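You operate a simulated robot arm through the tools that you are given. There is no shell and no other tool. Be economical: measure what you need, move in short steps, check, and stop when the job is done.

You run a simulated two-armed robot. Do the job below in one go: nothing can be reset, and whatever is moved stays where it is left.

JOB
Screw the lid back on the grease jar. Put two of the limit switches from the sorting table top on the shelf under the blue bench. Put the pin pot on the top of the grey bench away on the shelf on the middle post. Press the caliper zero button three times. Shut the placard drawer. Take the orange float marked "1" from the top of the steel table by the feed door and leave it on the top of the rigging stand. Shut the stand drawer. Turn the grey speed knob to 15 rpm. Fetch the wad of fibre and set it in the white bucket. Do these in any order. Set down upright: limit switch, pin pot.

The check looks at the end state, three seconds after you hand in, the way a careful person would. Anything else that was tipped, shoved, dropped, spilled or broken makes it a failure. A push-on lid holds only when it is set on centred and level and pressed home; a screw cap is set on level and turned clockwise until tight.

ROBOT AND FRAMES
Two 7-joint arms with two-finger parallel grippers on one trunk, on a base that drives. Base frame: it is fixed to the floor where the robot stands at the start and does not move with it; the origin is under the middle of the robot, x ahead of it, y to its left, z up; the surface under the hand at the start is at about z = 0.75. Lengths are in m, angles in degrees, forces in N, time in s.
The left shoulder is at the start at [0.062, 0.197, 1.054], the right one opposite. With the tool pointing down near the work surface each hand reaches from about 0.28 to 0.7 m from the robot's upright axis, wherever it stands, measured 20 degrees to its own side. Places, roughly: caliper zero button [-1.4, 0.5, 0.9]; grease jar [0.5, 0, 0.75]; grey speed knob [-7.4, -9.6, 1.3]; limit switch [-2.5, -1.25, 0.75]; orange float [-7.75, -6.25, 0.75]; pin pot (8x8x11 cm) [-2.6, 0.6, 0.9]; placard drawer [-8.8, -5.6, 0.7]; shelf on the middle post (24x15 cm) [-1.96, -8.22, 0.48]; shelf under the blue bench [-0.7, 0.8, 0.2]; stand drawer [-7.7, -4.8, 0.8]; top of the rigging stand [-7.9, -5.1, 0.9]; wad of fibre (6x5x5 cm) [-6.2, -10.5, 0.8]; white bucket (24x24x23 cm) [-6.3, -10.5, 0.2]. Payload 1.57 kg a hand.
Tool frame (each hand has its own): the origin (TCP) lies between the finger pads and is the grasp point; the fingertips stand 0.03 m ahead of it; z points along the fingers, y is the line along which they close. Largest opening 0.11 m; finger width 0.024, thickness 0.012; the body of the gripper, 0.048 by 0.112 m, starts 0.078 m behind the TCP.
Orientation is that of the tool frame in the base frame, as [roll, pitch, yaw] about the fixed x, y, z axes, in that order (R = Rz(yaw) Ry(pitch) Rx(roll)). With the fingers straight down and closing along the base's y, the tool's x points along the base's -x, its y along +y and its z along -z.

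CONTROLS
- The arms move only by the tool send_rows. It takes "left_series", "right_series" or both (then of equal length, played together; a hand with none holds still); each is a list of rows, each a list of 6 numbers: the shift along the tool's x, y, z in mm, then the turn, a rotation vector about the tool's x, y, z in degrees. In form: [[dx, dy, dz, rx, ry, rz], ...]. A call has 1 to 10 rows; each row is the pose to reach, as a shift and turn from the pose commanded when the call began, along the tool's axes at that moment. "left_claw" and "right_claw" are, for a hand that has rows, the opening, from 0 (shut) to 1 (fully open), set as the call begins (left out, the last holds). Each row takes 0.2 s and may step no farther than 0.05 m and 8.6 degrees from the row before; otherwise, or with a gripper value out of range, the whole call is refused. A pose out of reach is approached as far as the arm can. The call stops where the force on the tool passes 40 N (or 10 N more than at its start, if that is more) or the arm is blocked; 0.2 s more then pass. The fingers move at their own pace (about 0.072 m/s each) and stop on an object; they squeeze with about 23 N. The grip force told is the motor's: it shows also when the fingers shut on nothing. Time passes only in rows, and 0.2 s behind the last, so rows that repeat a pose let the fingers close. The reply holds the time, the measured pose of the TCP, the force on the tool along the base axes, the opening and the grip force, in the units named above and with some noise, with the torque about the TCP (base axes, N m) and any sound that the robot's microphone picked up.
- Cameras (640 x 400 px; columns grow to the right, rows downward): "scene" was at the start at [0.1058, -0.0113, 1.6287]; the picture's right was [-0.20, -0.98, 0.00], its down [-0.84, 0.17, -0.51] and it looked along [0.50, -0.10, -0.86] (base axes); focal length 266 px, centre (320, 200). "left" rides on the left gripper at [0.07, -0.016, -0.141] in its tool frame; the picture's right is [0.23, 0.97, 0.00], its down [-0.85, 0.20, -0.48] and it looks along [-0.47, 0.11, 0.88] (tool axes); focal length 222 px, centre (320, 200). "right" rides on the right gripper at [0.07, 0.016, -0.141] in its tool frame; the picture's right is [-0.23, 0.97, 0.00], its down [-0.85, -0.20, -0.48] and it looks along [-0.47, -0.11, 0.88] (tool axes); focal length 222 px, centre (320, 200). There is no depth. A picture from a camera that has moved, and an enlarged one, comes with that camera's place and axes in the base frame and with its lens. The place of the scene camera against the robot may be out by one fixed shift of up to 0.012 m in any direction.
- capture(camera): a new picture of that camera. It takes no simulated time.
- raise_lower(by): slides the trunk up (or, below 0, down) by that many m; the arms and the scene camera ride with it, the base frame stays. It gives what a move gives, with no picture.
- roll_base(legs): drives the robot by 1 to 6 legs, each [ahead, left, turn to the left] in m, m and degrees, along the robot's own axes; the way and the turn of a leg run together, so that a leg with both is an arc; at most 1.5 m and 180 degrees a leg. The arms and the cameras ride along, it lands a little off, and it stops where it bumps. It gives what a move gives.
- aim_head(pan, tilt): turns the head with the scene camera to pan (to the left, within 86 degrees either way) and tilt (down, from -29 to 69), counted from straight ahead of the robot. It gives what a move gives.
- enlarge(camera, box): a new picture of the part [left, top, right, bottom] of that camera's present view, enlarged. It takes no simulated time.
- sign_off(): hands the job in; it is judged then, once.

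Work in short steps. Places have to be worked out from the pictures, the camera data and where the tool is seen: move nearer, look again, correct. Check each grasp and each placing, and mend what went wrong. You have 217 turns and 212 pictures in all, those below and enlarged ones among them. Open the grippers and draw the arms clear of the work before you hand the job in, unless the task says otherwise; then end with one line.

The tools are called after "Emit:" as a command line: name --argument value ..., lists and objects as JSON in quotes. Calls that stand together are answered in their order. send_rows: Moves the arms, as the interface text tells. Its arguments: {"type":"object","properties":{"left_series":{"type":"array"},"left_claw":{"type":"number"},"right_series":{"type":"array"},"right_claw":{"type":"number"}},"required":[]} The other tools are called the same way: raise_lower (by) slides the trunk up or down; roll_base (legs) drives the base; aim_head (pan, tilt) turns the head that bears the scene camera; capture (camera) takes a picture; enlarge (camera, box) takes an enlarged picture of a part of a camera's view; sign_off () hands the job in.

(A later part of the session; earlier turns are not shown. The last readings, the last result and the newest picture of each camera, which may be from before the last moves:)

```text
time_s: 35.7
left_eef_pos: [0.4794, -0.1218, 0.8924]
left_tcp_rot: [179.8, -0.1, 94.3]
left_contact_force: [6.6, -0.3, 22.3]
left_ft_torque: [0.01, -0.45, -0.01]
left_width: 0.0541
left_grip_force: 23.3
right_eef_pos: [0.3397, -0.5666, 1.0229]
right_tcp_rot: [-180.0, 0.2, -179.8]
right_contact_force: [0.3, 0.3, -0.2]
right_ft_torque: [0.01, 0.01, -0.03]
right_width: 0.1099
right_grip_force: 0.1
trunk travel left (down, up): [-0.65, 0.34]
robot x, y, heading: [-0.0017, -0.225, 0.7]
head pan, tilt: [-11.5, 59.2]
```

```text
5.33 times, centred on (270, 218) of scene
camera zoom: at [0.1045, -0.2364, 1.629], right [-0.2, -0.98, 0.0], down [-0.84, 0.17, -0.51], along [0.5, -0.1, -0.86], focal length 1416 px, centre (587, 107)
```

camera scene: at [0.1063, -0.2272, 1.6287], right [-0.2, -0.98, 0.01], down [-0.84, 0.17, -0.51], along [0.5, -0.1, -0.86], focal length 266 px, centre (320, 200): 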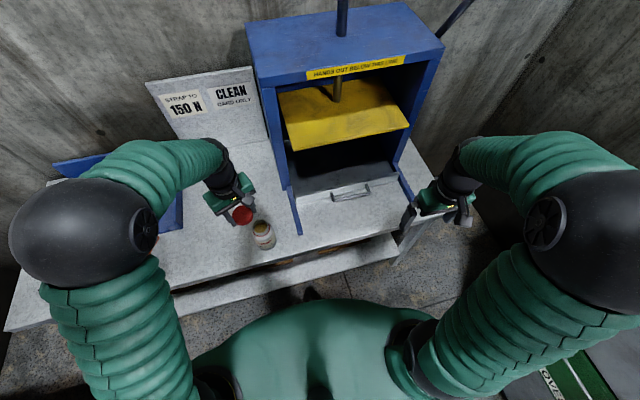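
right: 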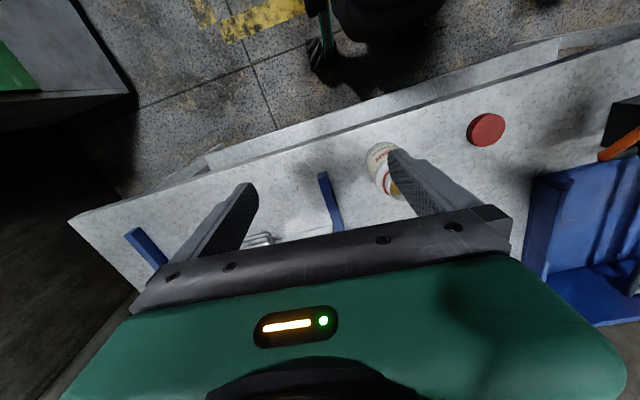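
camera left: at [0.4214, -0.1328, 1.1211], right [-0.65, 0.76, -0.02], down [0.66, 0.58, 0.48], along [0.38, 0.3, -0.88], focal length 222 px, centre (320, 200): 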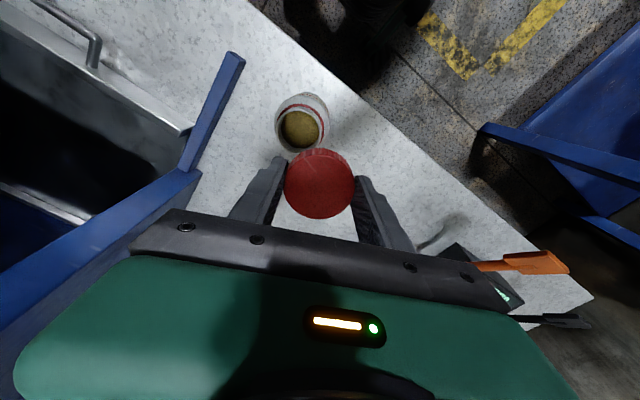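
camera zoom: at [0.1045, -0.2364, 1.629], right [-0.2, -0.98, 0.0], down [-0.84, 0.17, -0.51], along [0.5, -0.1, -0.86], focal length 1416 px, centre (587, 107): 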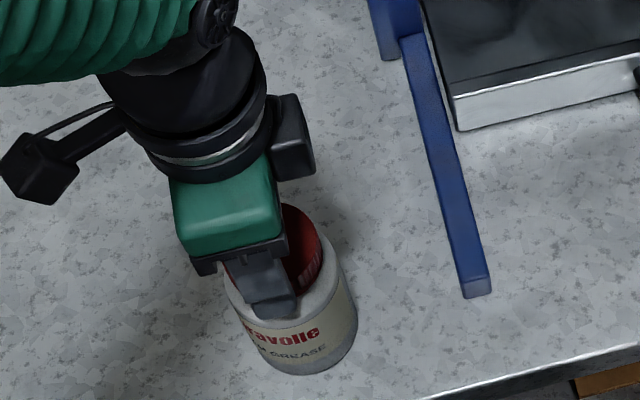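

Under the press the lid turns against the jar, still with little torque. I release, turn back counter-clockwise by 140 degrees, and regrip.

Emit:
send_rows --left_series '[[0, 0, -3, 0, 0, 0], [0, 0, -3, 0, 0, 0], [0, 0, -3, 0, 0, -8], [0, 0, -3, 0, 0, -16], [0, 0, -3, 0, 0, -24], [0, 0, -3, 0, 0, -32], [0, 0, -3, 0, 0, -40], [0, 0, -3, 0, 0, -48], [0, 0, -3, 0, 0, -56], [0, 0, -3, 0, 0, -64]]' --left_claw 0.75

Emit:
send_rows --left_series '[[0, 0, 0, 0, 0, -8], [0, 0, 0, 0, 0, -16], [0, 0, 0, 0, 0, -24], [0, 0, 0, 0, 0, -32], [0, 0, 0, 0, 0, -40], [0, 0, 0, 0, 0, -48], [0, 0, 0, 0, 0, -56], [0, 0, 0, 0, 0, -64], [0, 0, 0, 0, 0, -72], [0, 0, 0, 0, 0, -72]]'

Emit:
enlarge --camera "left" --box '[240, 100, 400, 200]'

```text
time_s: 37.9
left_eef_pos: [0.4783, -0.1225, 0.894]
left_tcp_rot: [179.8, -0.1, 158.6]
left_contact_force: [0.3, 0.4, 0.6]
left_ft_torque: [-0.01, 0.0, 0.0]
left_width: 0.0824
left_grip_force: 0.1
right_eef_pos: [0.3416, -0.5648, 1.0223]
right_tcp_rot: [180.0, 0.1, -179.7]
right_contact_force: [0.3, -0.4, -0.2]
right_ft_torque: [0.03, 0.02, 0.02]
right_width: 0.1098
right_grip_force: 0.1
trunk travel left (down, up): [-0.65, 0.34]
robot x, y, heading: [0.0024, -0.2219, 0.8]
head pan, tilt: [-11.5, 59.2]
```

```text
time_s: 40.1
left_eef_pos: [0.477, -0.1229, 0.8942]
left_tcp_rot: [179.8, 0.1, -129.4]
left_contact_force: [-0.5, -0.7, 0.6]
left_ft_torque: [-0.01, -0.02, -0.03]
left_width: 0.0825
left_grip_force: 0.0
right_eef_pos: [0.3415, -0.5648, 1.0222]
right_tcp_rot: [180.0, 0.1, -179.7]
right_contact_force: [0.5, 1.2, -0.4]
right_ft_torque: [-0.01, -0.02, 0.03]
right_width: 0.11
right_grip_force: 0.0
trunk travel left (down, up): [-0.65, 0.34]
robot x, y, heading: [0.0031, -0.2219, 0.4]
head pan, tilt: [-11.5, 59.2]
```

```text
4.00 times, centred on (320, 150) of left
camera zoom: at [0.446, -0.1882, 1.0345], right [-0.9, 0.44, 0.0], down [0.39, 0.79, 0.48], along [0.21, 0.43, -0.88], focal length 888 px, centre (320, 400)
```

zoom: 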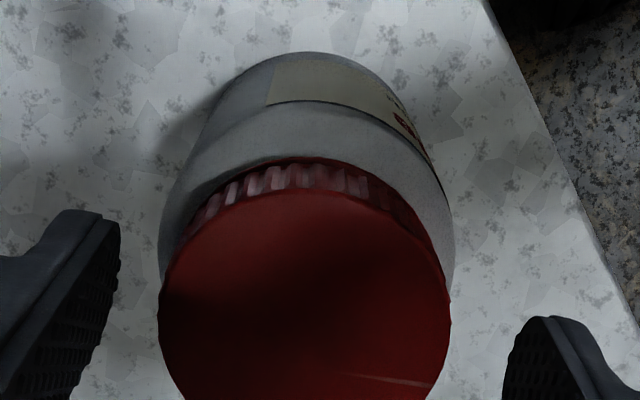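

The lid's centre is about 2.4 mm off the TCP in tool -y and +x. I centre on it, grip, press and turn.

Emit:
send_rows --left_series '[[2.4, -2.4, 0, 0, 0, 0], [2.4, -2.4, 0, 0, 0, 0], [2.4, -2.4, 0, 0, 0, 0], [2.4, -2.4, 0, 0, 0, 0], [2.4, -2.4, 0, 0, 0, 0]]' --left_claw 0

Emit:
send_rows --left_series '[[0, 0, 1.5, 0, 0, 0], [0, 0, 3, 0, 0, 8], [0, 0, 3, 0, 0, 16], [0, 0, 3, 0, 0, 24], [0, 0, 3, 0, 0, 32], [0, 0, 3, 0, 0, 40], [0, 0, 3, 0, 0, 48], [0, 0, 3, 0, 0, 56], [0, 0, 3, 0, 0, 64], [0, 0, 3, 0, 0, 72]]'

Emit:
enlarge --camera "scene" --box '[210, 180, 330, 255]'

```text
time_s: 41.3
left_eef_pos: [0.4776, -0.1257, 0.8941]
left_tcp_rot: [179.9, 0.1, -129.5]
left_contact_force: [1.0, 0.2, 1.1]
left_ft_torque: [0.01, -0.06, 0.01]
left_width: 0.0545
left_grip_force: 23.6
right_eef_pos: [0.3418, -0.5647, 1.0229]
right_tcp_rot: [180.0, 0.0, -179.7]
right_contact_force: [-0.4, -0.4, 0.2]
right_ft_torque: [-0.01, 0.02, -0.01]
right_width: 0.1101
right_grip_force: 0.0
trunk travel left (down, up): [-0.65, 0.34]
robot x, y, heading: [0.0004, -0.2283, 0.4]
head pan, tilt: [-11.5, 59.2]
```

```text
time_s: 43.5
left_eef_pos: [0.4757, -0.1248, 0.8905]
left_tcp_rot: [179.8, -0.2, 158.2]
left_contact_force: [-2.3, 1.1, 15.0]
left_ft_torque: [0.21, 0.01, 0.07]
left_width: 0.0539
left_grip_force: 23.1
right_eef_pos: [0.3397, -0.5647, 1.0227]
right_tcp_rot: [-179.9, 0.2, -179.8]
right_contact_force: [-0.4, 1.3, 1.0]
right_ft_torque: [0.01, 0.01, 0.0]
right_width: 0.1103
right_grip_force: 0.0
trunk travel left (down, up): [-0.65, 0.34]
robot x, y, heading: [0.0004, -0.2275, 0.2]
head pan, tilt: [-11.5, 59.2]
```

```text
5.33 times, centred on (270, 218) of scene
camera zoom: at [0.1035, -0.2359, 1.6288], right [-0.2, -0.98, 0.0], down [-0.84, 0.17, -0.51], along [0.5, -0.1, -0.86], focal length 1416 px, centre (587, 107)
```

zoom: 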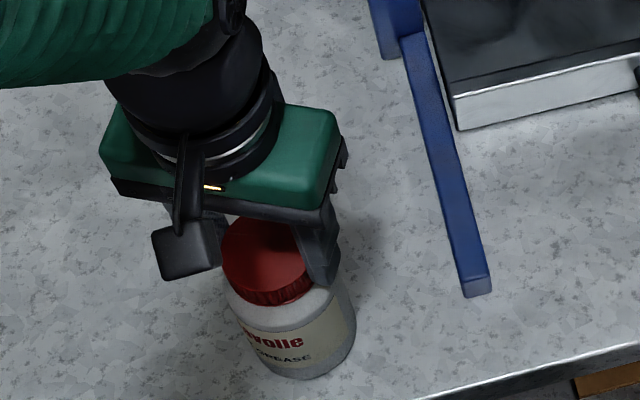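

The cap keeps going down as it turns. I carry on turning with a firmer press.

Emit:
send_rows --left_series '[[0, 0, 2, 0, 0, 8], [0, 0, 2, 0, 0, 16], [0, 0, 2, 0, 0, 24], [0, 0, 2, 0, 0, 32], [0, 0, 2, 0, 0, 40], [0, 0, 2, 0, 0, 48], [0, 0, 2, 0, 0, 56], [0, 0, 2, 0, 0, 64]]'

Emit:
enlarge --camera "scene" --box '[210, 180, 330, 255]'

```text
time_s: 45.3
left_eef_pos: [0.4775, -0.127, 0.8892]
left_tcp_rot: [-180.0, -0.3, 94.3]
left_contact_force: [-0.5, -0.7, 15.4]
left_ft_torque: [-0.03, 0.0, 0.15]
left_width: 0.0541
left_grip_force: 23.2
right_eef_pos: [0.3407, -0.5649, 1.0228]
right_tcp_rot: [180.0, 0.2, -179.7]
right_contact_force: [-0.3, 0.4, 0.5]
right_ft_torque: [-0.01, -0.05, -0.03]
right_width: 0.11
right_grip_force: 0.0
trunk travel left (down, up): [-0.65, 0.34]
robot x, y, heading: [-0.0004, -0.2259, 0.2]
head pan, tilt: [-11.5, 59.2]
```

```text
5.33 times, centred on (270, 218) of scene
camera zoom: at [0.104, -0.2365, 1.6289], right [-0.2, -0.98, 0.0], down [-0.84, 0.17, -0.51], along [0.5, -0.1, -0.86], focal length 1416 px, centre (587, 107)
```

zoom: 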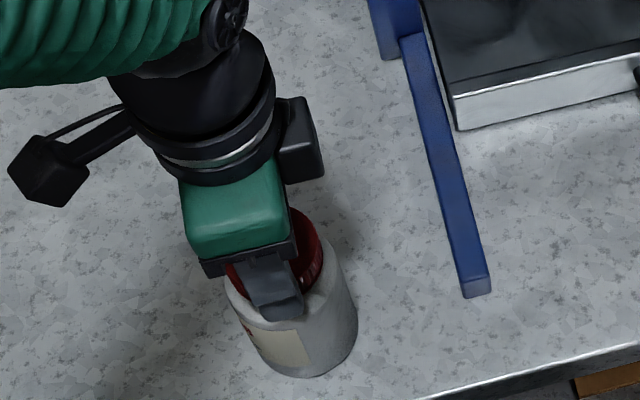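

Now the jar turns with the lid and the torque is 0.15 N m, so the cap is about tight. I press harder for one last nip.

Emit:
send_rows --left_series '[[0, 0, 1, 0, 0, 0], [0, 0, 2, 0, 0, 0], [0, 0, 2, 0, 0, 5], [0, 0, 2, 0, 0, 10], [0, 0, 2, 0, 0, 15]]'

Emit:
enlarge --camera "scene" --box '[210, 180, 330, 255]'

```text
time_s: 46.5
left_eef_pos: [0.477, -0.1256, 0.8874]
left_tcp_rot: [180.0, -0.3, 79.4]
left_contact_force: [-0.9, 0.1, 19.7]
left_ft_torque: [0.03, 0.0, 0.22]
left_width: 0.0537
left_grip_force: 23.4
right_eef_pos: [0.3397, -0.5648, 1.0229]
right_tcp_rot: [-180.0, 0.2, -179.7]
right_contact_force: [-0.2, -0.5, 1.6]
right_ft_torque: [-0.03, 0.0, 0.01]
right_width: 0.1102
right_grip_force: 0.0
trunk travel left (down, up): [-0.65, 0.34]
robot x, y, heading: [0.0036, -0.2233, 0.2]
head pan, tilt: [-11.5, 59.2]
```

```text
5.33 times, centred on (270, 218) of scene
camera zoom: at [0.103, -0.2367, 1.629], right [-0.2, -0.98, 0.0], down [-0.84, 0.17, -0.51], along [0.5, -0.1, -0.86], focal length 1416 px, centre (587, 107)
```

zoom: 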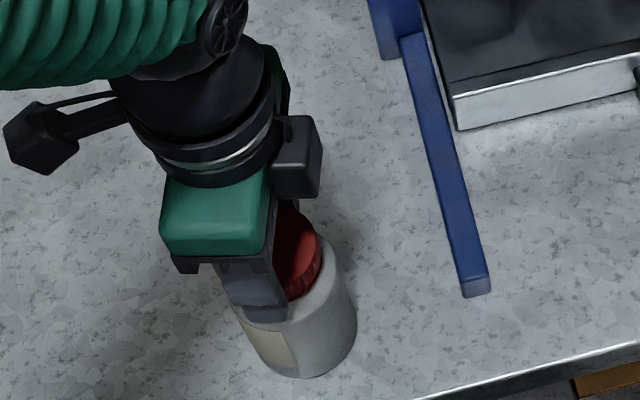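

Torque is 0.22 N m. I press a bit more and keep turning to see how high the torque gets.

Emit:
send_rows --left_series '[[0, 0, 1.5, 0, 0, 0], [0, 0, 3, 0, 0, 0], [0, 0, 3, 0, 0, 5], [0, 0, 3, 0, 0, 10], [0, 0, 3, 0, 0, 15]]'

Emit:
enlarge --camera "scene" --box '[210, 180, 330, 255]'

```text
time_s: 47.7
left_eef_pos: [0.4763, -0.1271, 0.8864]
left_tcp_rot: [-179.9, -0.4, 64.4]
left_contact_force: [1.1, -1.1, 31.7]
left_ft_torque: [-0.22, -0.1, 0.3]
left_width: 0.0541
left_grip_force: 22.4
right_eef_pos: [0.34, -0.5655, 1.0234]
right_tcp_rot: [-180.0, 0.3, -179.7]
right_contact_force: [-0.1, 0.8, -0.3]
right_ft_torque: [0.02, -0.04, -0.02]
right_width: 0.1102
right_grip_force: 0.0
trunk travel left (down, up): [-0.65, 0.34]
robot x, y, heading: [-0.0024, -0.2247, 0.4]
head pan, tilt: [-11.5, 59.2]
```

```text
5.33 times, centred on (270, 218) of scene
camera zoom: at [0.1012, -0.2374, 1.6292], right [-0.2, -0.98, 0.0], down [-0.84, 0.17, -0.51], along [0.5, -0.1, -0.86], focal length 1416 px, centre (587, 107)
```

zoom: 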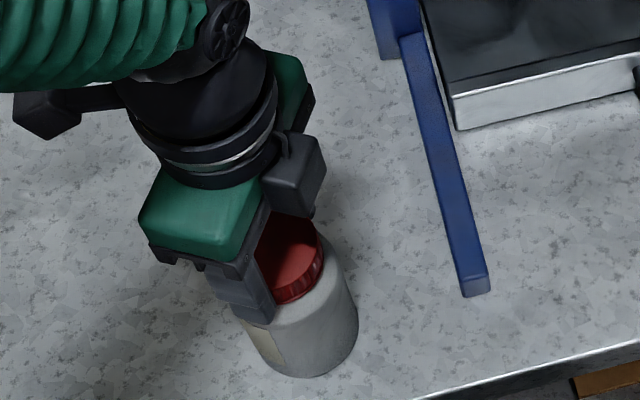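

The jar still turns with the lid at 0.30 N m, so it is tight. I release, lift clear and inspect.

Emit:
send_rows --left_series '[[0, 0, -4, 0, 0, 0], [0, 0, -4, 0, 0, 0], [0, 0, -4, 0, 0, 0], [0, 0, -40, 0, 0, 0], [0, 0, -85, 0, 0, 0], [0, 0, -130, 0, 0, 0]]' --left_claw 1

Emit:
send_rows --left_series '[[0, 0, -20, 0, 0, -8], [0, 0, -40, 0, 0, -16], [0, 0, -50, 0, 0, -24], [0, 0, -50, 0, 0, -32], [0, 0, -50, 0, 0, -40], [0, 0, -50, 0, 0, -48], [0, 0, -50, 0, 0, -56], [0, 0, -50, 0, 0, -64], [0, 0, -50, 0, 0, -72], [0, 0, -50, 0, 0, -80]]'

Emit:
enlarge --camera "left" --box '[200, 60, 440, 210]'

Emit:
enlarge --camera "scene" --box '[210, 180, 330, 255]'

```text
time_s: 49.1
left_eef_pos: [0.4778, -0.1266, 1.0132]
left_tcp_rot: [-179.9, -0.1, 64.4]
left_contact_force: [0.3, 0.5, 0.6]
left_ft_torque: [-0.01, -0.01, 0.02]
left_width: 0.1098
left_grip_force: 0.0
right_eef_pos: [0.3406, -0.5648, 1.0229]
right_tcp_rot: [180.0, 0.2, -179.7]
right_contact_force: [0.5, 0.6, 0.2]
right_ft_torque: [-0.03, 0.02, -0.01]
right_width: 0.1099
right_grip_force: 0.0
trunk travel left (down, up): [-0.65, 0.34]
robot x, y, heading: [0.0027, -0.22, 0.5]
head pan, tilt: [-11.5, 59.2]
```

```text
time_s: 51.3
left_eef_pos: [0.4777, -0.1271, 1.0642]
left_tcp_rot: [179.8, -0.1, 144.6]
left_contact_force: [0.9, -0.3, -0.6]
left_ft_torque: [-0.01, 0.0, 0.02]
left_width: 0.1099
left_grip_force: 0.0
right_eef_pos: [0.3407, -0.5638, 1.0215]
right_tcp_rot: [-179.9, 0.1, -179.7]
right_contact_force: [0.3, -0.5, -0.6]
right_ft_torque: [0.0, 0.01, 0.0]
right_width: 0.1098
right_grip_force: 0.1
trunk travel left (down, up): [-0.65, 0.34]
robot x, y, heading: [0.0014, -0.2245, 0.4]
head pan, tilt: [-11.5, 59.2]
```

```text
2.67 times, centred on (320, 135) of left
camera zoom: at [0.4119, -0.1007, 1.2047], right [0.38, 0.93, 0.0], down [0.81, -0.33, 0.48], along [0.44, -0.18, -0.88], focal length 592 px, centre (320, 373)
```

zoom: 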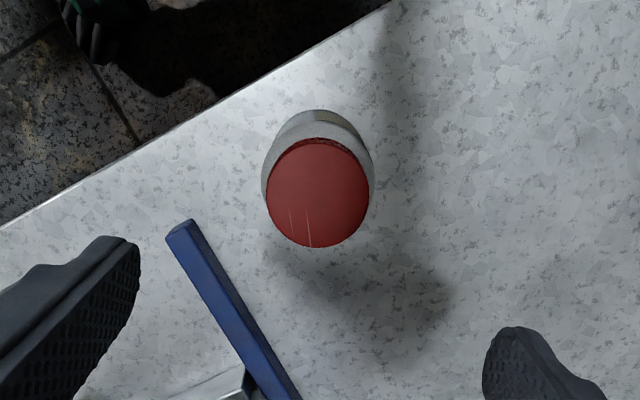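

```text
5.33 times, centred on (270, 218) of scene
camera zoom: at [0.1065, -0.236, 1.6287], right [-0.2, -0.98, 0.0], down [-0.84, 0.17, -0.51], along [0.5, -0.1, -0.86], focal length 1416 px, centre (587, 107)
```

zoom: 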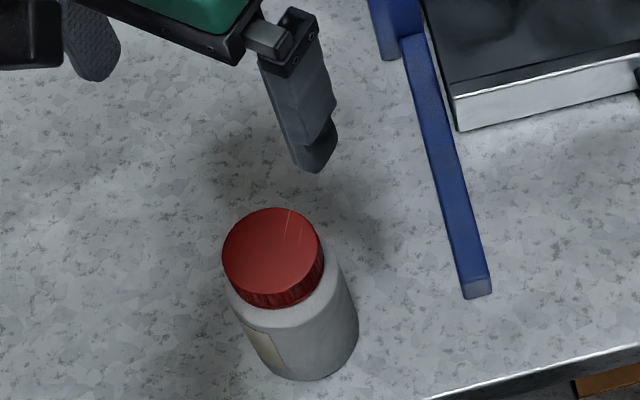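

The lid is level and tight. I tuck the left hand back and look round with the head to find a path.

Emit:
send_rows --left_series '[[35, 5, -10, 0, 0, -7], [70, 10, -10, 0, 0, -14], [105, 15, -10, 0, 0, -21], [140, 20, -10, 0, 0, -28], [175, 22, -10, 0, 0, -35], [175, 22, -10, 0, 0, -35]]'

Emit:
aim_head --pan 80 --tilt 30

Emit:
capture --camera "scene"

Emit:
aim_head --pan -80 --tilt 30

Emit:
capture --camera "scene"

```text
time_s: 52.7
left_eef_pos: [0.3499, -0.0051, 1.0735]
left_tcp_rot: [179.8, -0.1, 179.6]
left_contact_force: [0.3, 0.1, 0.4]
left_ft_torque: [-0.02, 0.01, 0.04]
left_width: 0.11
left_grip_force: 0.0
right_eef_pos: [0.3427, -0.5639, 1.0222]
right_tcp_rot: [-180.0, 0.1, -179.6]
right_contact_force: [0.4, 0.4, -0.2]
right_ft_torque: [-0.03, 0.03, -0.02]
right_width: 0.1101
right_grip_force: 0.1
trunk travel left (down, up): [-0.65, 0.34]
robot x, y, heading: [0.0029, -0.223, 0.5]
head pan, tilt: [-11.5, 59.2]
```

```text
time_s: 54.4
left_eef_pos: [0.3489, -0.0062, 1.0735]
left_tcp_rot: [179.8, -0.1, 179.5]
left_contact_force: [0.1, 0.0, -0.4]
left_ft_torque: [-0.03, 0.04, 0.01]
left_width: 0.1102
left_grip_force: 0.1
right_eef_pos: [0.3416, -0.5649, 1.0222]
right_tcp_rot: [-180.0, 0.1, -179.6]
right_contact_force: [0.1, 0.9, -1.1]
right_ft_torque: [-0.01, 0.0, 0.01]
right_width: 0.1099
right_grip_force: 0.1
trunk travel left (down, up): [-0.65, 0.34]
robot x, y, heading: [-0.0016, -0.2261, 0.2]
head pan, tilt: [80.0, 30.0]
```

```text
173 pictures are left
camera scene: at [0.0548, -0.133, 1.6699], right [0.99, -0.17, 0.0], down [-0.09, -0.49, -0.87], along [0.15, 0.85, -0.5], focal length 266 px, centre (320, 200)
```

scene: 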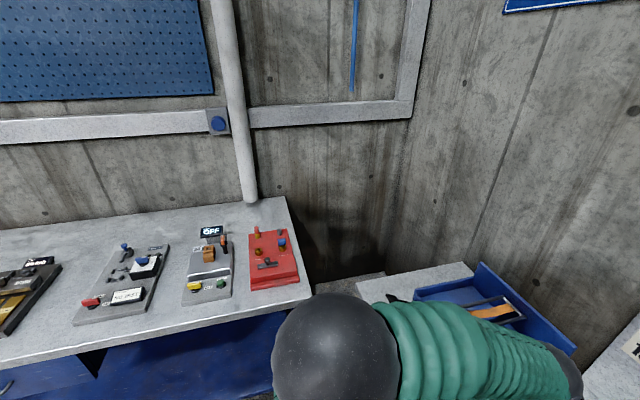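

```text
time_s: 56.8
left_eef_pos: [0.3492, -0.0069, 1.0738]
left_tcp_rot: [179.8, -0.1, 179.5]
left_contact_force: [-0.6, 0.3, 0.0]
left_ft_torque: [-0.01, -0.02, -0.01]
left_width: 0.1099
left_grip_force: 0.0
right_eef_pos: [0.3421, -0.5646, 1.0226]
right_tcp_rot: [-180.0, 0.2, -179.6]
right_contact_force: [0.2, 0.1, -0.1]
right_ft_torque: [0.01, 0.02, 0.0]
right_width: 0.1098
right_grip_force: 0.1
trunk travel left (down, up): [-0.65, 0.34]
robot x, y, heading: [0.002, -0.2292, 0.3]
head pan, tilt: [-80.0, 30.0]
```

```text
172 pictures are left
camera scene: at [0.0556, -0.3113, 1.6699], right [-0.98, -0.18, 0.0], down [-0.09, 0.49, -0.87], along [0.15, -0.85, -0.5], focal length 266 px, centre (320, 200)
```

scene: 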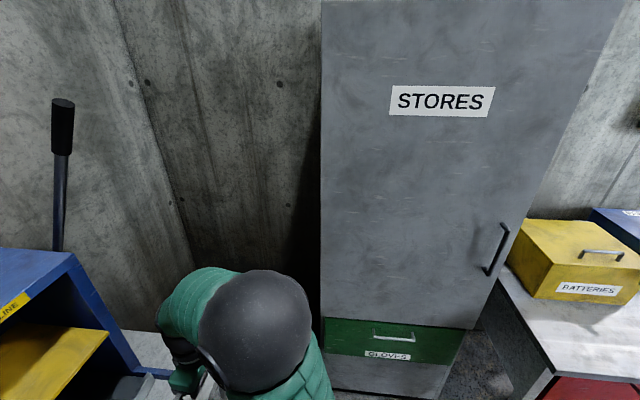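

The blue bench with the panel devices is on my left, along +y. I back up a little, turn left to face it, and look again.

Emit:
roll_base --legs '[[-0.35, 0, 0], [0, 0, 90]]'

Emit:
aim_head --pan 30 --tilt 35

Emit:
capture --camera "scene"

Emit:
aim_head --pan 85 --tilt 25

Emit:
capture --camera "scene"

```text
time_s: 62.8
left_eef_pos: [-0.5502, 0.1307, 1.073]
left_tcp_rot: [179.8, -0.1, -92.5]
left_contact_force: [-0.2, -0.7, -0.9]
left_ft_torque: [0.0, 0.02, -0.02]
left_width: 0.11
left_grip_force: 0.1
right_eef_pos: [0.0076, 0.103, 1.0224]
right_tcp_rot: [180.0, 0.2, -91.6]
right_contact_force: [-0.2, 1.2, 0.9]
right_ft_torque: [0.04, -0.01, 0.0]
right_width: 0.1102
right_grip_force: 0.2
trunk travel left (down, up): [-0.65, 0.34]
robot x, y, heading: [-0.3484, -0.2269, 88.4]
head pan, tilt: [-80.0, 30.0]
```

```text
time_s: 64.7
left_eef_pos: [-0.551, 0.1301, 1.073]
left_tcp_rot: [179.7, -0.1, -92.5]
left_contact_force: [-0.4, -0.1, 0.6]
left_ft_torque: [0.0, -0.01, -0.03]
left_width: 0.1101
left_grip_force: 0.1
right_eef_pos: [0.0063, 0.1027, 1.023]
right_tcp_rot: [179.9, 0.1, -91.6]
right_contact_force: [-0.1, -1.1, -0.5]
right_ft_torque: [0.04, 0.04, -0.04]
right_width: 0.1101
right_grip_force: 0.0
trunk travel left (down, up): [-0.65, 0.34]
robot x, y, heading: [-0.3463, -0.2265, 88.5]
head pan, tilt: [30.0, 35.0]
```

```text
171 pictures are left
camera scene: at [-0.3784, -0.1137, 1.662], right [0.88, 0.47, 0.0], down [0.27, -0.51, -0.82], along [-0.39, 0.72, -0.57], focal length 266 px, centre (320, 200)
```

scene: 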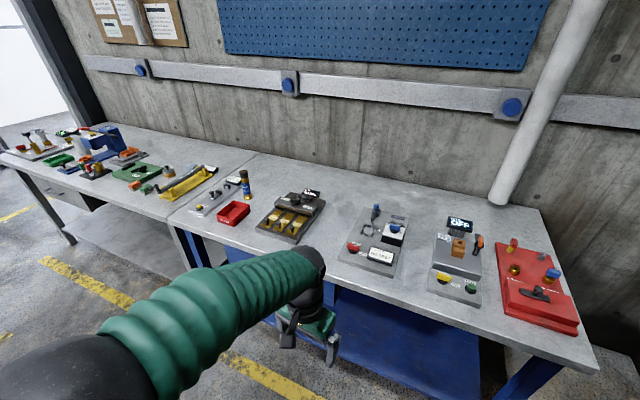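

```text
time_s: 66.0
left_eef_pos: [-0.5505, 0.1297, 1.0739]
left_tcp_rot: [179.8, -0.1, -92.4]
left_contact_force: [-0.6, 0.1, 0.3]
left_ft_torque: [-0.02, 0.01, 0.04]
left_width: 0.1101
left_grip_force: 0.1
right_eef_pos: [0.0072, 0.1027, 1.0231]
right_tcp_rot: [-179.9, 0.2, -91.6]
right_contact_force: [-0.8, 0.0, -0.2]
right_ft_torque: [-0.01, 0.03, -0.02]
right_width: 0.1101
right_grip_force: 0.0
trunk travel left (down, up): [-0.65, 0.34]
robot x, y, heading: [-0.3436, -0.2238, 88.2]
head pan, tilt: [85.0, 25.0]
```

```text
170 pictures are left
camera scene: at [-0.4282, -0.1805, 1.6779], right [0.12, 0.99, 0.0], down [0.42, -0.05, -0.91], along [-0.9, 0.11, -0.42], focal length 266 px, centre (320, 200)
```

scene: 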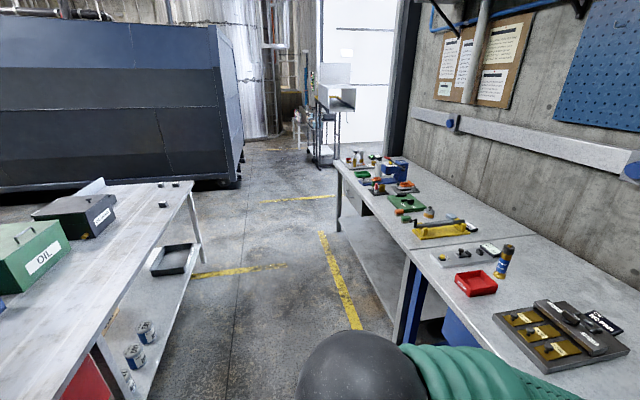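

I see an aisle: the sorting table is on the left, the blue bench and then the grey bench on the right. I drive down the aisle to x about -2.4 and turn to face the sorting table.

Emit:
roll_base --legs '[[0, 1.0, 0], [0, 1.05, 0], [0, 0, 90], [0, 0, 91]]'

Emit:
aim_head --pan 0 --tilt 45

Emit:
capture --camera "scene"

```text
time_s: 83.9
left_eef_pos: [-2.1773, -0.4715, 1.0737]
left_tcp_rot: [179.8, -0.1, 88.8]
left_contact_force: [0.1, -0.1, 0.9]
left_ft_torque: [-0.01, 0.0, 0.02]
left_width: 0.1098
left_grip_force: 0.0
right_eef_pos: [-2.736, -0.4563, 1.0218]
right_tcp_rot: [180.0, 0.0, 89.6]
right_contact_force: [-0.3, 0.6, 0.1]
right_ft_torque: [0.02, 0.0, -0.01]
right_width: 0.1103
right_grip_force: 0.0
trunk travel left (down, up): [-0.65, 0.34]
robot x, y, heading: [-2.391, -0.1212, -90.2]
head pan, tilt: [85.0, 25.0]
```

```text
time_s: 85.5
left_eef_pos: [-2.1783, -0.4698, 1.0742]
left_tcp_rot: [179.9, -0.2, 88.8]
left_contact_force: [0.6, -0.5, -0.1]
left_ft_torque: [-0.01, 0.03, 0.0]
left_width: 0.11
left_grip_force: 0.0
right_eef_pos: [-2.7367, -0.4554, 1.0218]
right_tcp_rot: [-180.0, 0.2, 89.7]
right_contact_force: [-0.8, 0.2, 0.1]
right_ft_torque: [-0.01, -0.01, -0.01]
right_width: 0.1101
right_grip_force: 0.0
trunk travel left (down, up): [-0.65, 0.34]
robot x, y, heading: [-2.3938, -0.1211, -90.5]
head pan, tilt: [0.0, 45.0]
```

```text
169 pictures are left
camera scene: at [-2.3869, -0.2305, 1.6472], right [-1.0, 0.01, 0.0], down [0.0, 0.71, -0.71], along [0.0, -0.71, -0.71], focal length 266 px, centre (320, 200)
```

scene: 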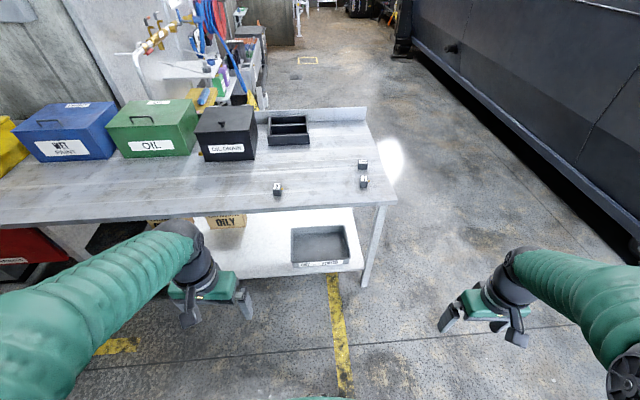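

Three limit switches are in view, at about [-2.18, -1.20], [-2.605, -1.25] and [-2.615, -1.40]. I drive up to the table so each hand gets one.

Emit:
roll_base --legs '[[0.53, 0, 0]]'

Emit:
capture --camera "left"

Emit:
capture --camera "right"

Emit:
enlarge --camera "scene" --box '[240, 150, 400, 250]'

```text
time_s: 88.6
left_eef_pos: [-2.1881, -1.0102, 1.0746]
left_tcp_rot: [179.7, 0.1, 88.2]
left_contact_force: [0.0, 0.2, 0.2]
left_ft_torque: [-0.02, 0.01, 0.0]
left_width: 0.1098
left_grip_force: 0.0
right_eef_pos: [-2.7478, -0.9894, 1.0232]
right_tcp_rot: [179.9, 0.2, 89.0]
right_contact_force: [0.1, 0.7, -0.7]
right_ft_torque: [-0.01, 0.0, -0.02]
right_width: 0.11
right_grip_force: 0.2
trunk travel left (down, up): [-0.65, 0.34]
robot x, y, heading: [-2.3979, -0.6566, -91.0]
head pan, tilt: [0.0, 45.0]
```

```text
168 pictures are left
camera left: at [-2.2033, -0.9399, 1.2153], right [0.98, 0.2, 0.0], down [0.17, -0.86, 0.48], along [0.1, -0.47, -0.88], focal length 222 px, centre (320, 200)
```

left: 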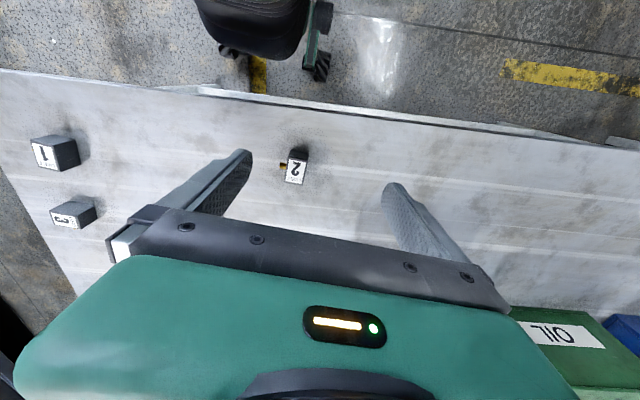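

```text
167 pictures are left
camera right: at [-2.7298, -0.9182, 1.1646], right [0.97, -0.24, 0.0], down [-0.21, -0.85, 0.48], along [-0.12, -0.47, -0.88], focal length 222 px, centre (320, 200)
```

right: 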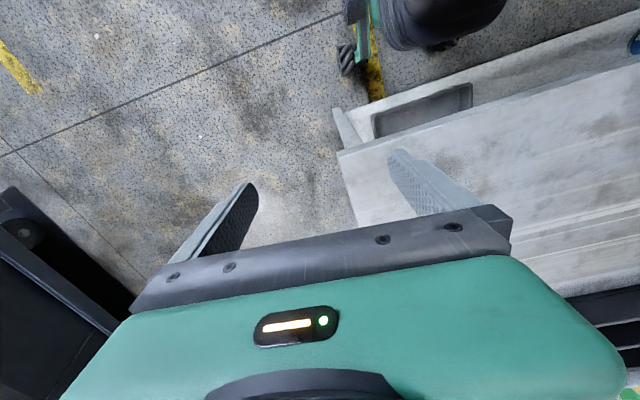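

```text
4.00 times, centred on (320, 200) of scene
camera zoom: at [-2.3948, -0.7657, 1.6473], right [-1.0, 0.02, 0.0], down [0.01, 0.71, -0.71], along [-0.01, -0.71, -0.71], focal length 1062 px, centre (320, 200)
```

zoom: 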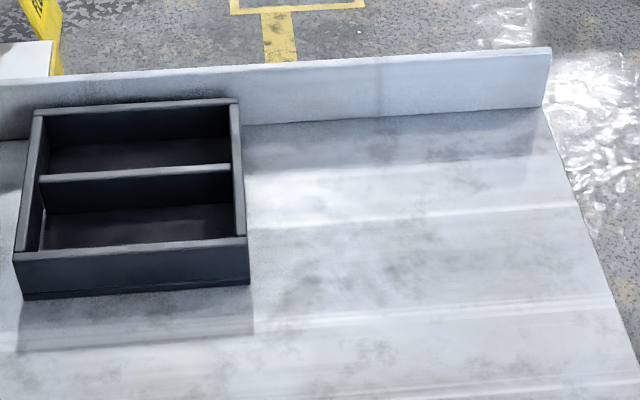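

The switches are numbered blocks. I enlarge them in the left view.

Emit:
enlarge --camera "left" --box '[240, 120, 360, 195]'

Emit:
enlarge --camera "left" --box '[10, 110, 130, 245]'

Emit:
aim_head --pan 0 --tilt 65

Emit:
capture --camera "scene"

```text
5.33 times, centred on (300, 158) of left
camera zoom: at [-2.2033, -0.9399, 1.2153], right [0.98, 0.2, 0.0], down [0.17, -0.86, 0.48], along [0.1, -0.47, -0.88], focal length 1185 px, centre (427, 427)
```

zoom: 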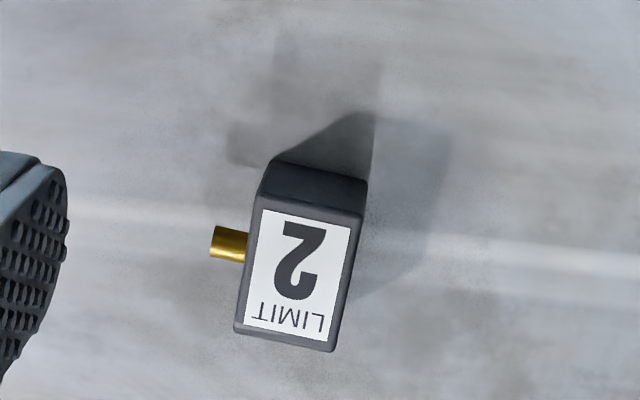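

```text
2.96 times, centred on (70, 178) of left
camera zoom: at [-2.2033, -0.9399, 1.2153], right [0.98, 0.2, 0.0], down [0.17, -0.86, 0.48], along [0.1, -0.47, -0.88], focal length 658 px, centre (1061, 267)
```

zoom: 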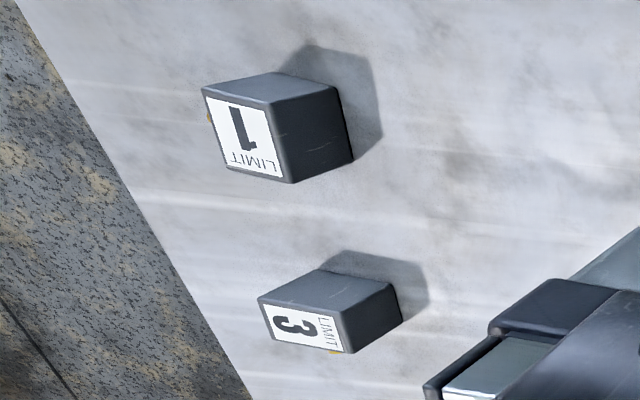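

```text
time_s: 89.5
left_eef_pos: [-2.1882, -1.0113, 1.075]
left_tcp_rot: [179.8, -0.1, 88.2]
left_contact_force: [-0.4, -0.1, -0.2]
left_ft_torque: [0.01, 0.01, -0.01]
left_width: 0.1099
left_grip_force: 0.0
right_eef_pos: [-2.7479, -0.9891, 1.0225]
right_tcp_rot: [179.9, 0.1, 88.9]
right_contact_force: [0.9, 0.7, 0.0]
right_ft_torque: [-0.01, 0.04, 0.0]
right_width: 0.1098
right_grip_force: 0.0
trunk travel left (down, up): [-0.65, 0.34]
robot x, y, heading: [-2.3997, -0.6558, -90.9]
head pan, tilt: [0.0, 65.0]
```

```text
163 pictures are left
camera scene: at [-2.3945, -0.7473, 1.6222], right [-1.0, 0.02, 0.0], down [0.02, 0.91, -0.42], along [-0.01, -0.42, -0.91], focal length 266 px, centre (320, 200)
```

scene: 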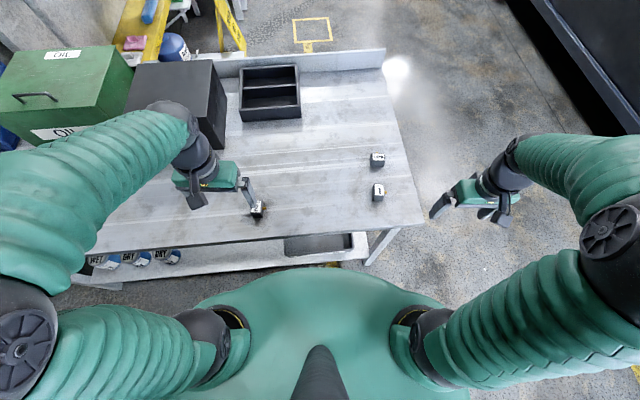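

The switches stand with labels up, and each plunger sticks out at -x, so I'll grip along y. I turn both hands about 85 degrees while moving above #2 (left hand) and #1 (right hand).

Emit:
send_rows --left_series '[[-10, -3, 10, 0, 0, 8.5], [-20, -6, 20, 0, 0, 17], [-30, -9, 30, 0, 0, 25.5], [-40, -12, 45, 0, 0, 34], [-50, -15, 60, 0, 0, 42.5], [-60, -18, 75, 0, 0, 51], [-70, -21, 90, 0, 0, 59.5], [-80, -23, 105, 0, 0, 68], [-90, -25, 115, 0, 0, 76.5], [-91, -25, 125, 0, 0, 85]]' --right_series '[[-18, 14, 8, 0, 0, -8.5], [-36, 28, 16, 0, 0, -17], [-54, 42, 24, 0, 0, -25.5], [-72, 56, 32, 0, 0, -34], [-90, 70, 40, 0, 0, -42.5], [-108, 84, 48, 0, 0, -51], [-126, 98, 56, 0, 0, -59.5], [-144, 112, 64, 0, 0, -68], [-160, 126, 72, 0, 0, -76.5], [-171, 141, 72, 0, 0, -85]]' --left_claw 1 --right_claw 1

Emit:
capture --camera "left"

Emit:
capture --camera "right"

```text
time_s: 91.7
left_eef_pos: [-2.2148, -1.1004, 0.9499]
left_tcp_rot: [-180.0, -0.2, 3.1]
left_contact_force: [0.6, 0.2, -0.8]
left_ft_torque: [0.0, 0.02, 0.01]
left_width: 0.1102
left_grip_force: 0.0
right_eef_pos: [-2.6065, -1.1637, 0.9511]
right_tcp_rot: [-179.8, 0.1, 174.2]
right_contact_force: [-0.2, -0.1, 1.0]
right_ft_torque: [0.04, 0.01, 0.03]
right_width: 0.11
right_grip_force: 0.0
trunk travel left (down, up): [-0.65, 0.34]
robot x, y, heading: [-2.3935, -0.6577, -91.0]
head pan, tilt: [0.0, 65.0]
```

```text
162 pictures are left
camera left: at [-2.148, -1.0815, 1.0901], right [0.28, -0.96, 0.0], down [-0.84, -0.24, 0.48], along [-0.46, -0.13, -0.88], focal length 222 px, centre (320, 200)
```

left: 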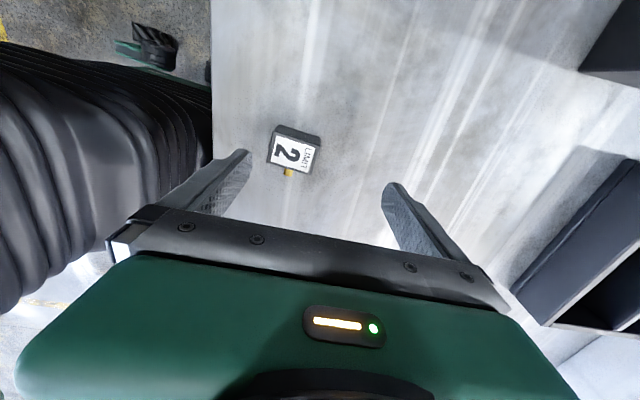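

```text
161 pictures are left
camera right: at [-2.675, -1.1405, 1.0926], right [0.32, 0.95, 0.0], down [0.83, -0.28, 0.48], along [0.45, -0.16, -0.88], focal length 222 px, centre (320, 200)
```

right: 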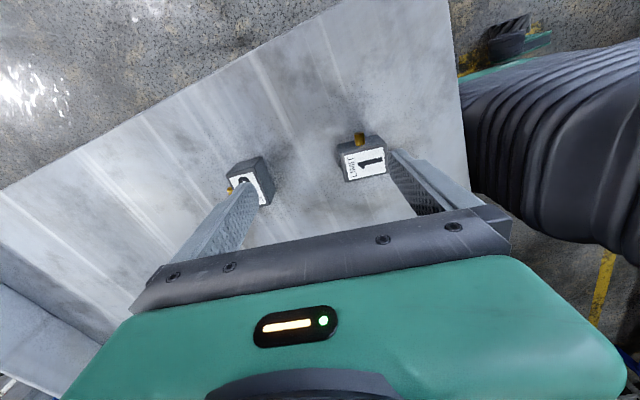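

Comparing the two left views puts the switch tops at z about 0.88, so this table is higher (about 0.84). #2 is near [-2.216, -1.073] and #1 near [-2.596, -1.125]. I centre both hands and look again.

Emit:
send_rows --left_series '[[0, -14, 0, 0, 0, 0], [0, -27, 0, 0, 0, 0], [0, -27, 15, 0, 0, 0], [0, -27, 15, 0, 0, 0]]' --right_series '[[-3, 20, 0, 0, 0, 0], [-6, 40, 0, 0, 0, 0], [-6, 40, 15, 0, 0, 0], [-6, 40, 15, 0, 0, 0]]'

Emit:
enlarge --camera "left" --box '[200, 80, 440, 230]'

Emit:
enlarge --camera "right" --box '[200, 80, 440, 230]'

```text
time_s: 92.7
left_eef_pos: [-2.2178, -1.0744, 0.9351]
left_tcp_rot: [-179.9, -0.1, 3.2]
left_contact_force: [0.1, 0.8, 0.2]
left_ft_torque: [-0.04, 0.0, 0.0]
left_width: 0.1098
left_grip_force: 0.0
right_eef_pos: [-2.5976, -1.1224, 0.9365]
right_tcp_rot: [-179.8, 0.0, 174.0]
right_contact_force: [-0.4, 0.4, 0.1]
right_ft_torque: [-0.03, -0.01, 0.03]
right_width: 0.1103
right_grip_force: 0.1
trunk travel left (down, up): [-0.65, 0.34]
robot x, y, heading: [-2.3979, -0.6586, -91.1]
head pan, tilt: [0.0, 65.0]
```

```text
2.67 times, centred on (320, 155) of left
camera zoom: at [-2.1504, -1.0542, 1.0757], right [0.28, -0.96, 0.0], down [-0.84, -0.25, 0.48], along [-0.46, -0.13, -0.88], focal length 592 px, centre (320, 320)
```

zoom: 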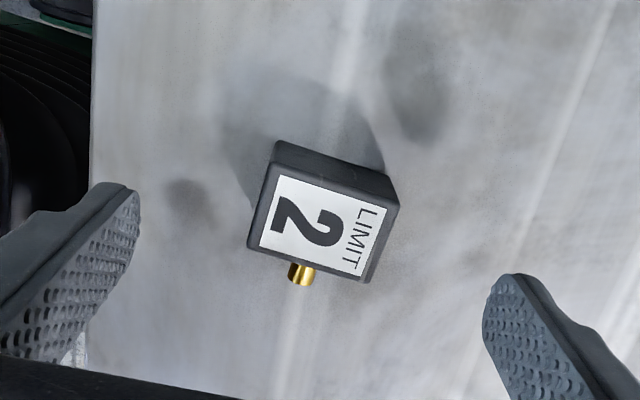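

```text
2.67 times, centred on (320, 155) of right
camera zoom: at [-2.6657, -1.0988, 1.0782], right [0.33, 0.94, 0.0], down [0.83, -0.29, 0.48], along [0.45, -0.16, -0.88], focal length 592 px, centre (320, 320)
```

zoom: 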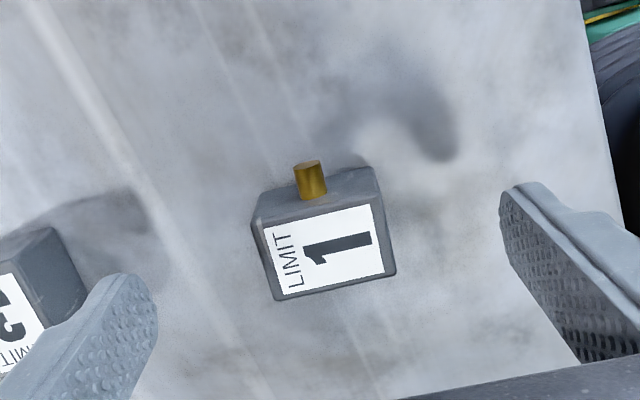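

Left is centred. The right needs 7 mm along tool -x and 2.5 mm along +y, with a narrower opening to spare #3. I go down to z about 0.88 with both.

Emit:
send_rows --left_series '[[0, 0, 0, 0, 0, 0], [0, 0, 15, 0, 0, 0], [0, 0, 30, 0, 0, 0], [0, 0, 45, 0, 0, 0], [0, 0, 56, 0, 0, 0], [0, 0, 56, 0, 0, 0]]' --right_series '[[-7, 2.5, 0, 0, 0, 0], [-7, 2.5, 15, 0, 0, 0], [-7, 2.5, 30, 0, 0, 0], [-7, 2.5, 45, 0, 0, 0], [-7, 2.5, 56, 0, 0, 0], [-7, 2.5, 56, 0, 0, 0]]' --left_claw 0.75 --right_claw 0.68

Emit:
capture --camera "left"

Emit:
capture --camera "right"

```text
time_s: 94.0
left_eef_pos: [-2.2168, -1.073, 0.8799]
left_tcp_rot: [179.8, -0.2, 3.3]
left_contact_force: [2.7, -0.6, 25.1]
left_ft_torque: [1.09, 0.29, -0.22]
left_width: 0.081
left_grip_force: 0.1
right_eef_pos: [-2.5927, -1.1198, 0.8805]
right_tcp_rot: [-179.6, -0.1, 174.0]
right_contact_force: [-1.4, -0.2, 0.5]
right_ft_torque: [-0.03, 0.0, 0.0]
right_width: 0.0746
right_grip_force: 0.0
trunk travel left (down, up): [-0.65, 0.34]
robot x, y, heading: [-2.3983, -0.6551, -91.0]
head pan, tilt: [0.0, 65.0]
```

```text
158 pictures are left
camera left: at [-2.1495, -1.0528, 1.0213], right [0.28, -0.96, 0.0], down [-0.84, -0.25, 0.48], along [-0.46, -0.14, -0.88], focal length 222 px, centre (320, 200)
```

left: 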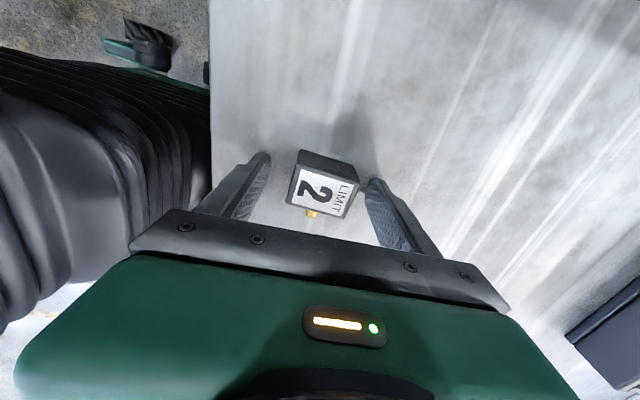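

```text
157 pictures are left
camera right: at [-2.6599, -1.0961, 1.0229], right [0.33, 0.94, 0.0], down [0.83, -0.29, 0.48], along [0.45, -0.16, -0.88], focal length 222 px, centre (320, 200)
```

right: 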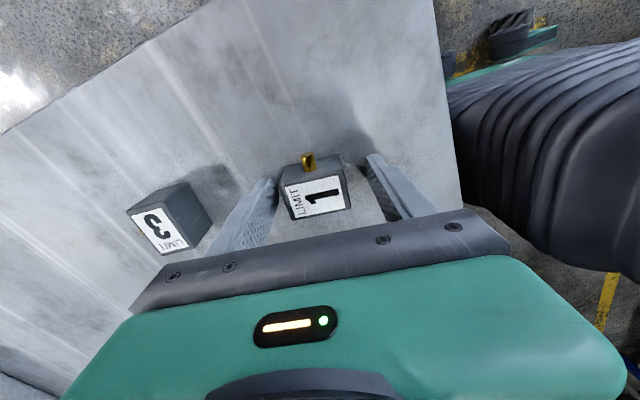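

The left hand presses its +y finger tip on the table with 25 N, so the surface is at about 0.85. I raise both hands by a few mm, then close.

Emit:
send_rows --left_series '[[0, 0, -5, 0, 0, 0], [0, 0, -5, 0, 0, 0]]' --right_series '[[0, 0, -3, 0, 0, 0], [0, 0, -3, 0, 0, 0]]'

Emit:
send_rows --left_series '[[0, 0, 0, 0, 0, 0], [0, 0, 0, 0, 0, 0], [0, 0, 0, 0, 0, 0], [0, 0, 0, 0, 0, 0]]' --right_series '[[0, 0, 0, 0, 0, 0], [0, 0, 0, 0, 0, 0], [0, 0, 0, 0, 0, 0], [0, 0, 0, 0, 0, 0]]' --left_claw 0 --right_claw 0

Emit:
send_rows --left_series '[[0, 0, -15, 0, 0, 0], [0, 0, -30, 0, 0, 0], [0, 0, -60, 0, 0, 0], [0, 0, -90, 0, 0, 0], [0, 0, -120, 0, 0, 0], [0, 0, -150, 0, 0, 0]]' --right_series '[[0, 0, -15, 0, 0, 0], [0, 0, -30, 0, 0, 0], [0, 0, -60, 0, 0, 0], [0, 0, -90, 0, 0, 0], [0, 0, -120, 0, 0, 0], [0, 0, -150, 0, 0, 0]]'

Emit:
capture --camera "left"

Emit:
capture --camera "right"

```text
time_s: 94.7
left_eef_pos: [-2.2177, -1.0735, 0.8824]
left_tcp_rot: [-179.9, -0.2, 3.2]
left_contact_force: [0.4, 0.6, -0.4]
left_ft_torque: [-0.02, 0.02, -0.03]
left_width: 0.0827
left_grip_force: 0.1
right_eef_pos: [-2.5905, -1.121, 0.8829]
right_tcp_rot: [-179.8, 0.0, 174.0]
right_contact_force: [0.0, 0.4, 0.4]
right_ft_torque: [0.0, -0.01, -0.01]
right_width: 0.0749
right_grip_force: 0.0
trunk travel left (down, up): [-0.65, 0.34]
robot x, y, heading: [-2.3962, -0.6566, -91.1]
head pan, tilt: [0.0, 65.0]
```

```text
time_s: 95.7
left_eef_pos: [-2.2172, -1.0726, 0.8832]
left_tcp_rot: [179.9, -0.1, 3.2]
left_contact_force: [0.0, 1.2, -2.4]
left_ft_torque: [-0.02, 0.0, 0.03]
left_width: 0.0457
left_grip_force: 23.3
right_eef_pos: [-2.5928, -1.1221, 0.8824]
right_tcp_rot: [-179.8, 0.0, 173.9]
right_contact_force: [0.6, -0.7, 0.4]
right_ft_torque: [0.04, 0.01, -0.01]
right_width: 0.0459
right_grip_force: 23.0
trunk travel left (down, up): [-0.65, 0.34]
robot x, y, heading: [-2.3952, -0.6538, -91.0]
head pan, tilt: [0.0, 65.0]
```

```text
time_s: 97.0
left_eef_pos: [-2.2198, -1.0725, 1.0331]
left_tcp_rot: [-180.0, -0.2, 3.2]
left_contact_force: [0.8, 1.1, -0.9]
left_ft_torque: [-0.01, 0.0, 0.01]
left_width: 0.0456
left_grip_force: 23.1
right_eef_pos: [-2.5915, -1.1194, 1.0346]
right_tcp_rot: [-179.8, 0.0, 174.0]
right_contact_force: [-0.6, -0.9, -1.4]
right_ft_torque: [-0.03, 0.0, 0.03]
right_width: 0.0455
right_grip_force: 23.3
trunk travel left (down, up): [-0.65, 0.34]
robot x, y, heading: [-2.3959, -0.6595, -90.9]
head pan, tilt: [0.0, 65.0]
```

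```text
156 pictures are left
camera left: at [-2.1503, -1.0518, 1.1748], right [0.28, -0.96, 0.0], down [-0.84, -0.25, 0.48], along [-0.46, -0.13, -0.88], focal length 222 px, centre (320, 200)
```

left: 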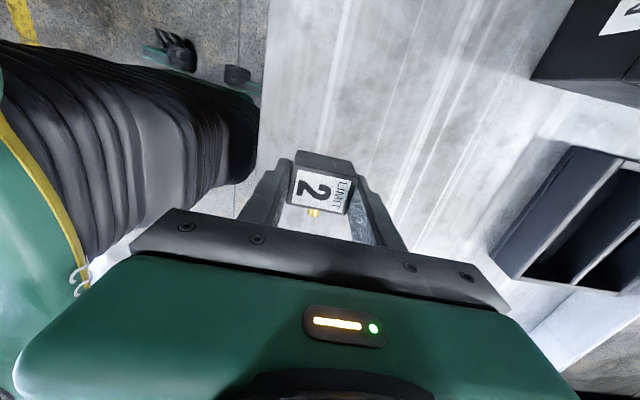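

```text
155 pictures are left
camera right: at [-2.6601, -1.0964, 1.1764], right [0.33, 0.94, 0.0], down [0.83, -0.29, 0.48], along [0.45, -0.16, -0.88], focal length 222 px, centre (320, 200)
```

right: 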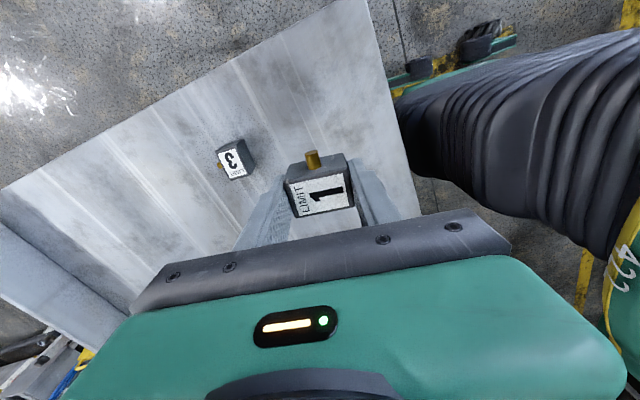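

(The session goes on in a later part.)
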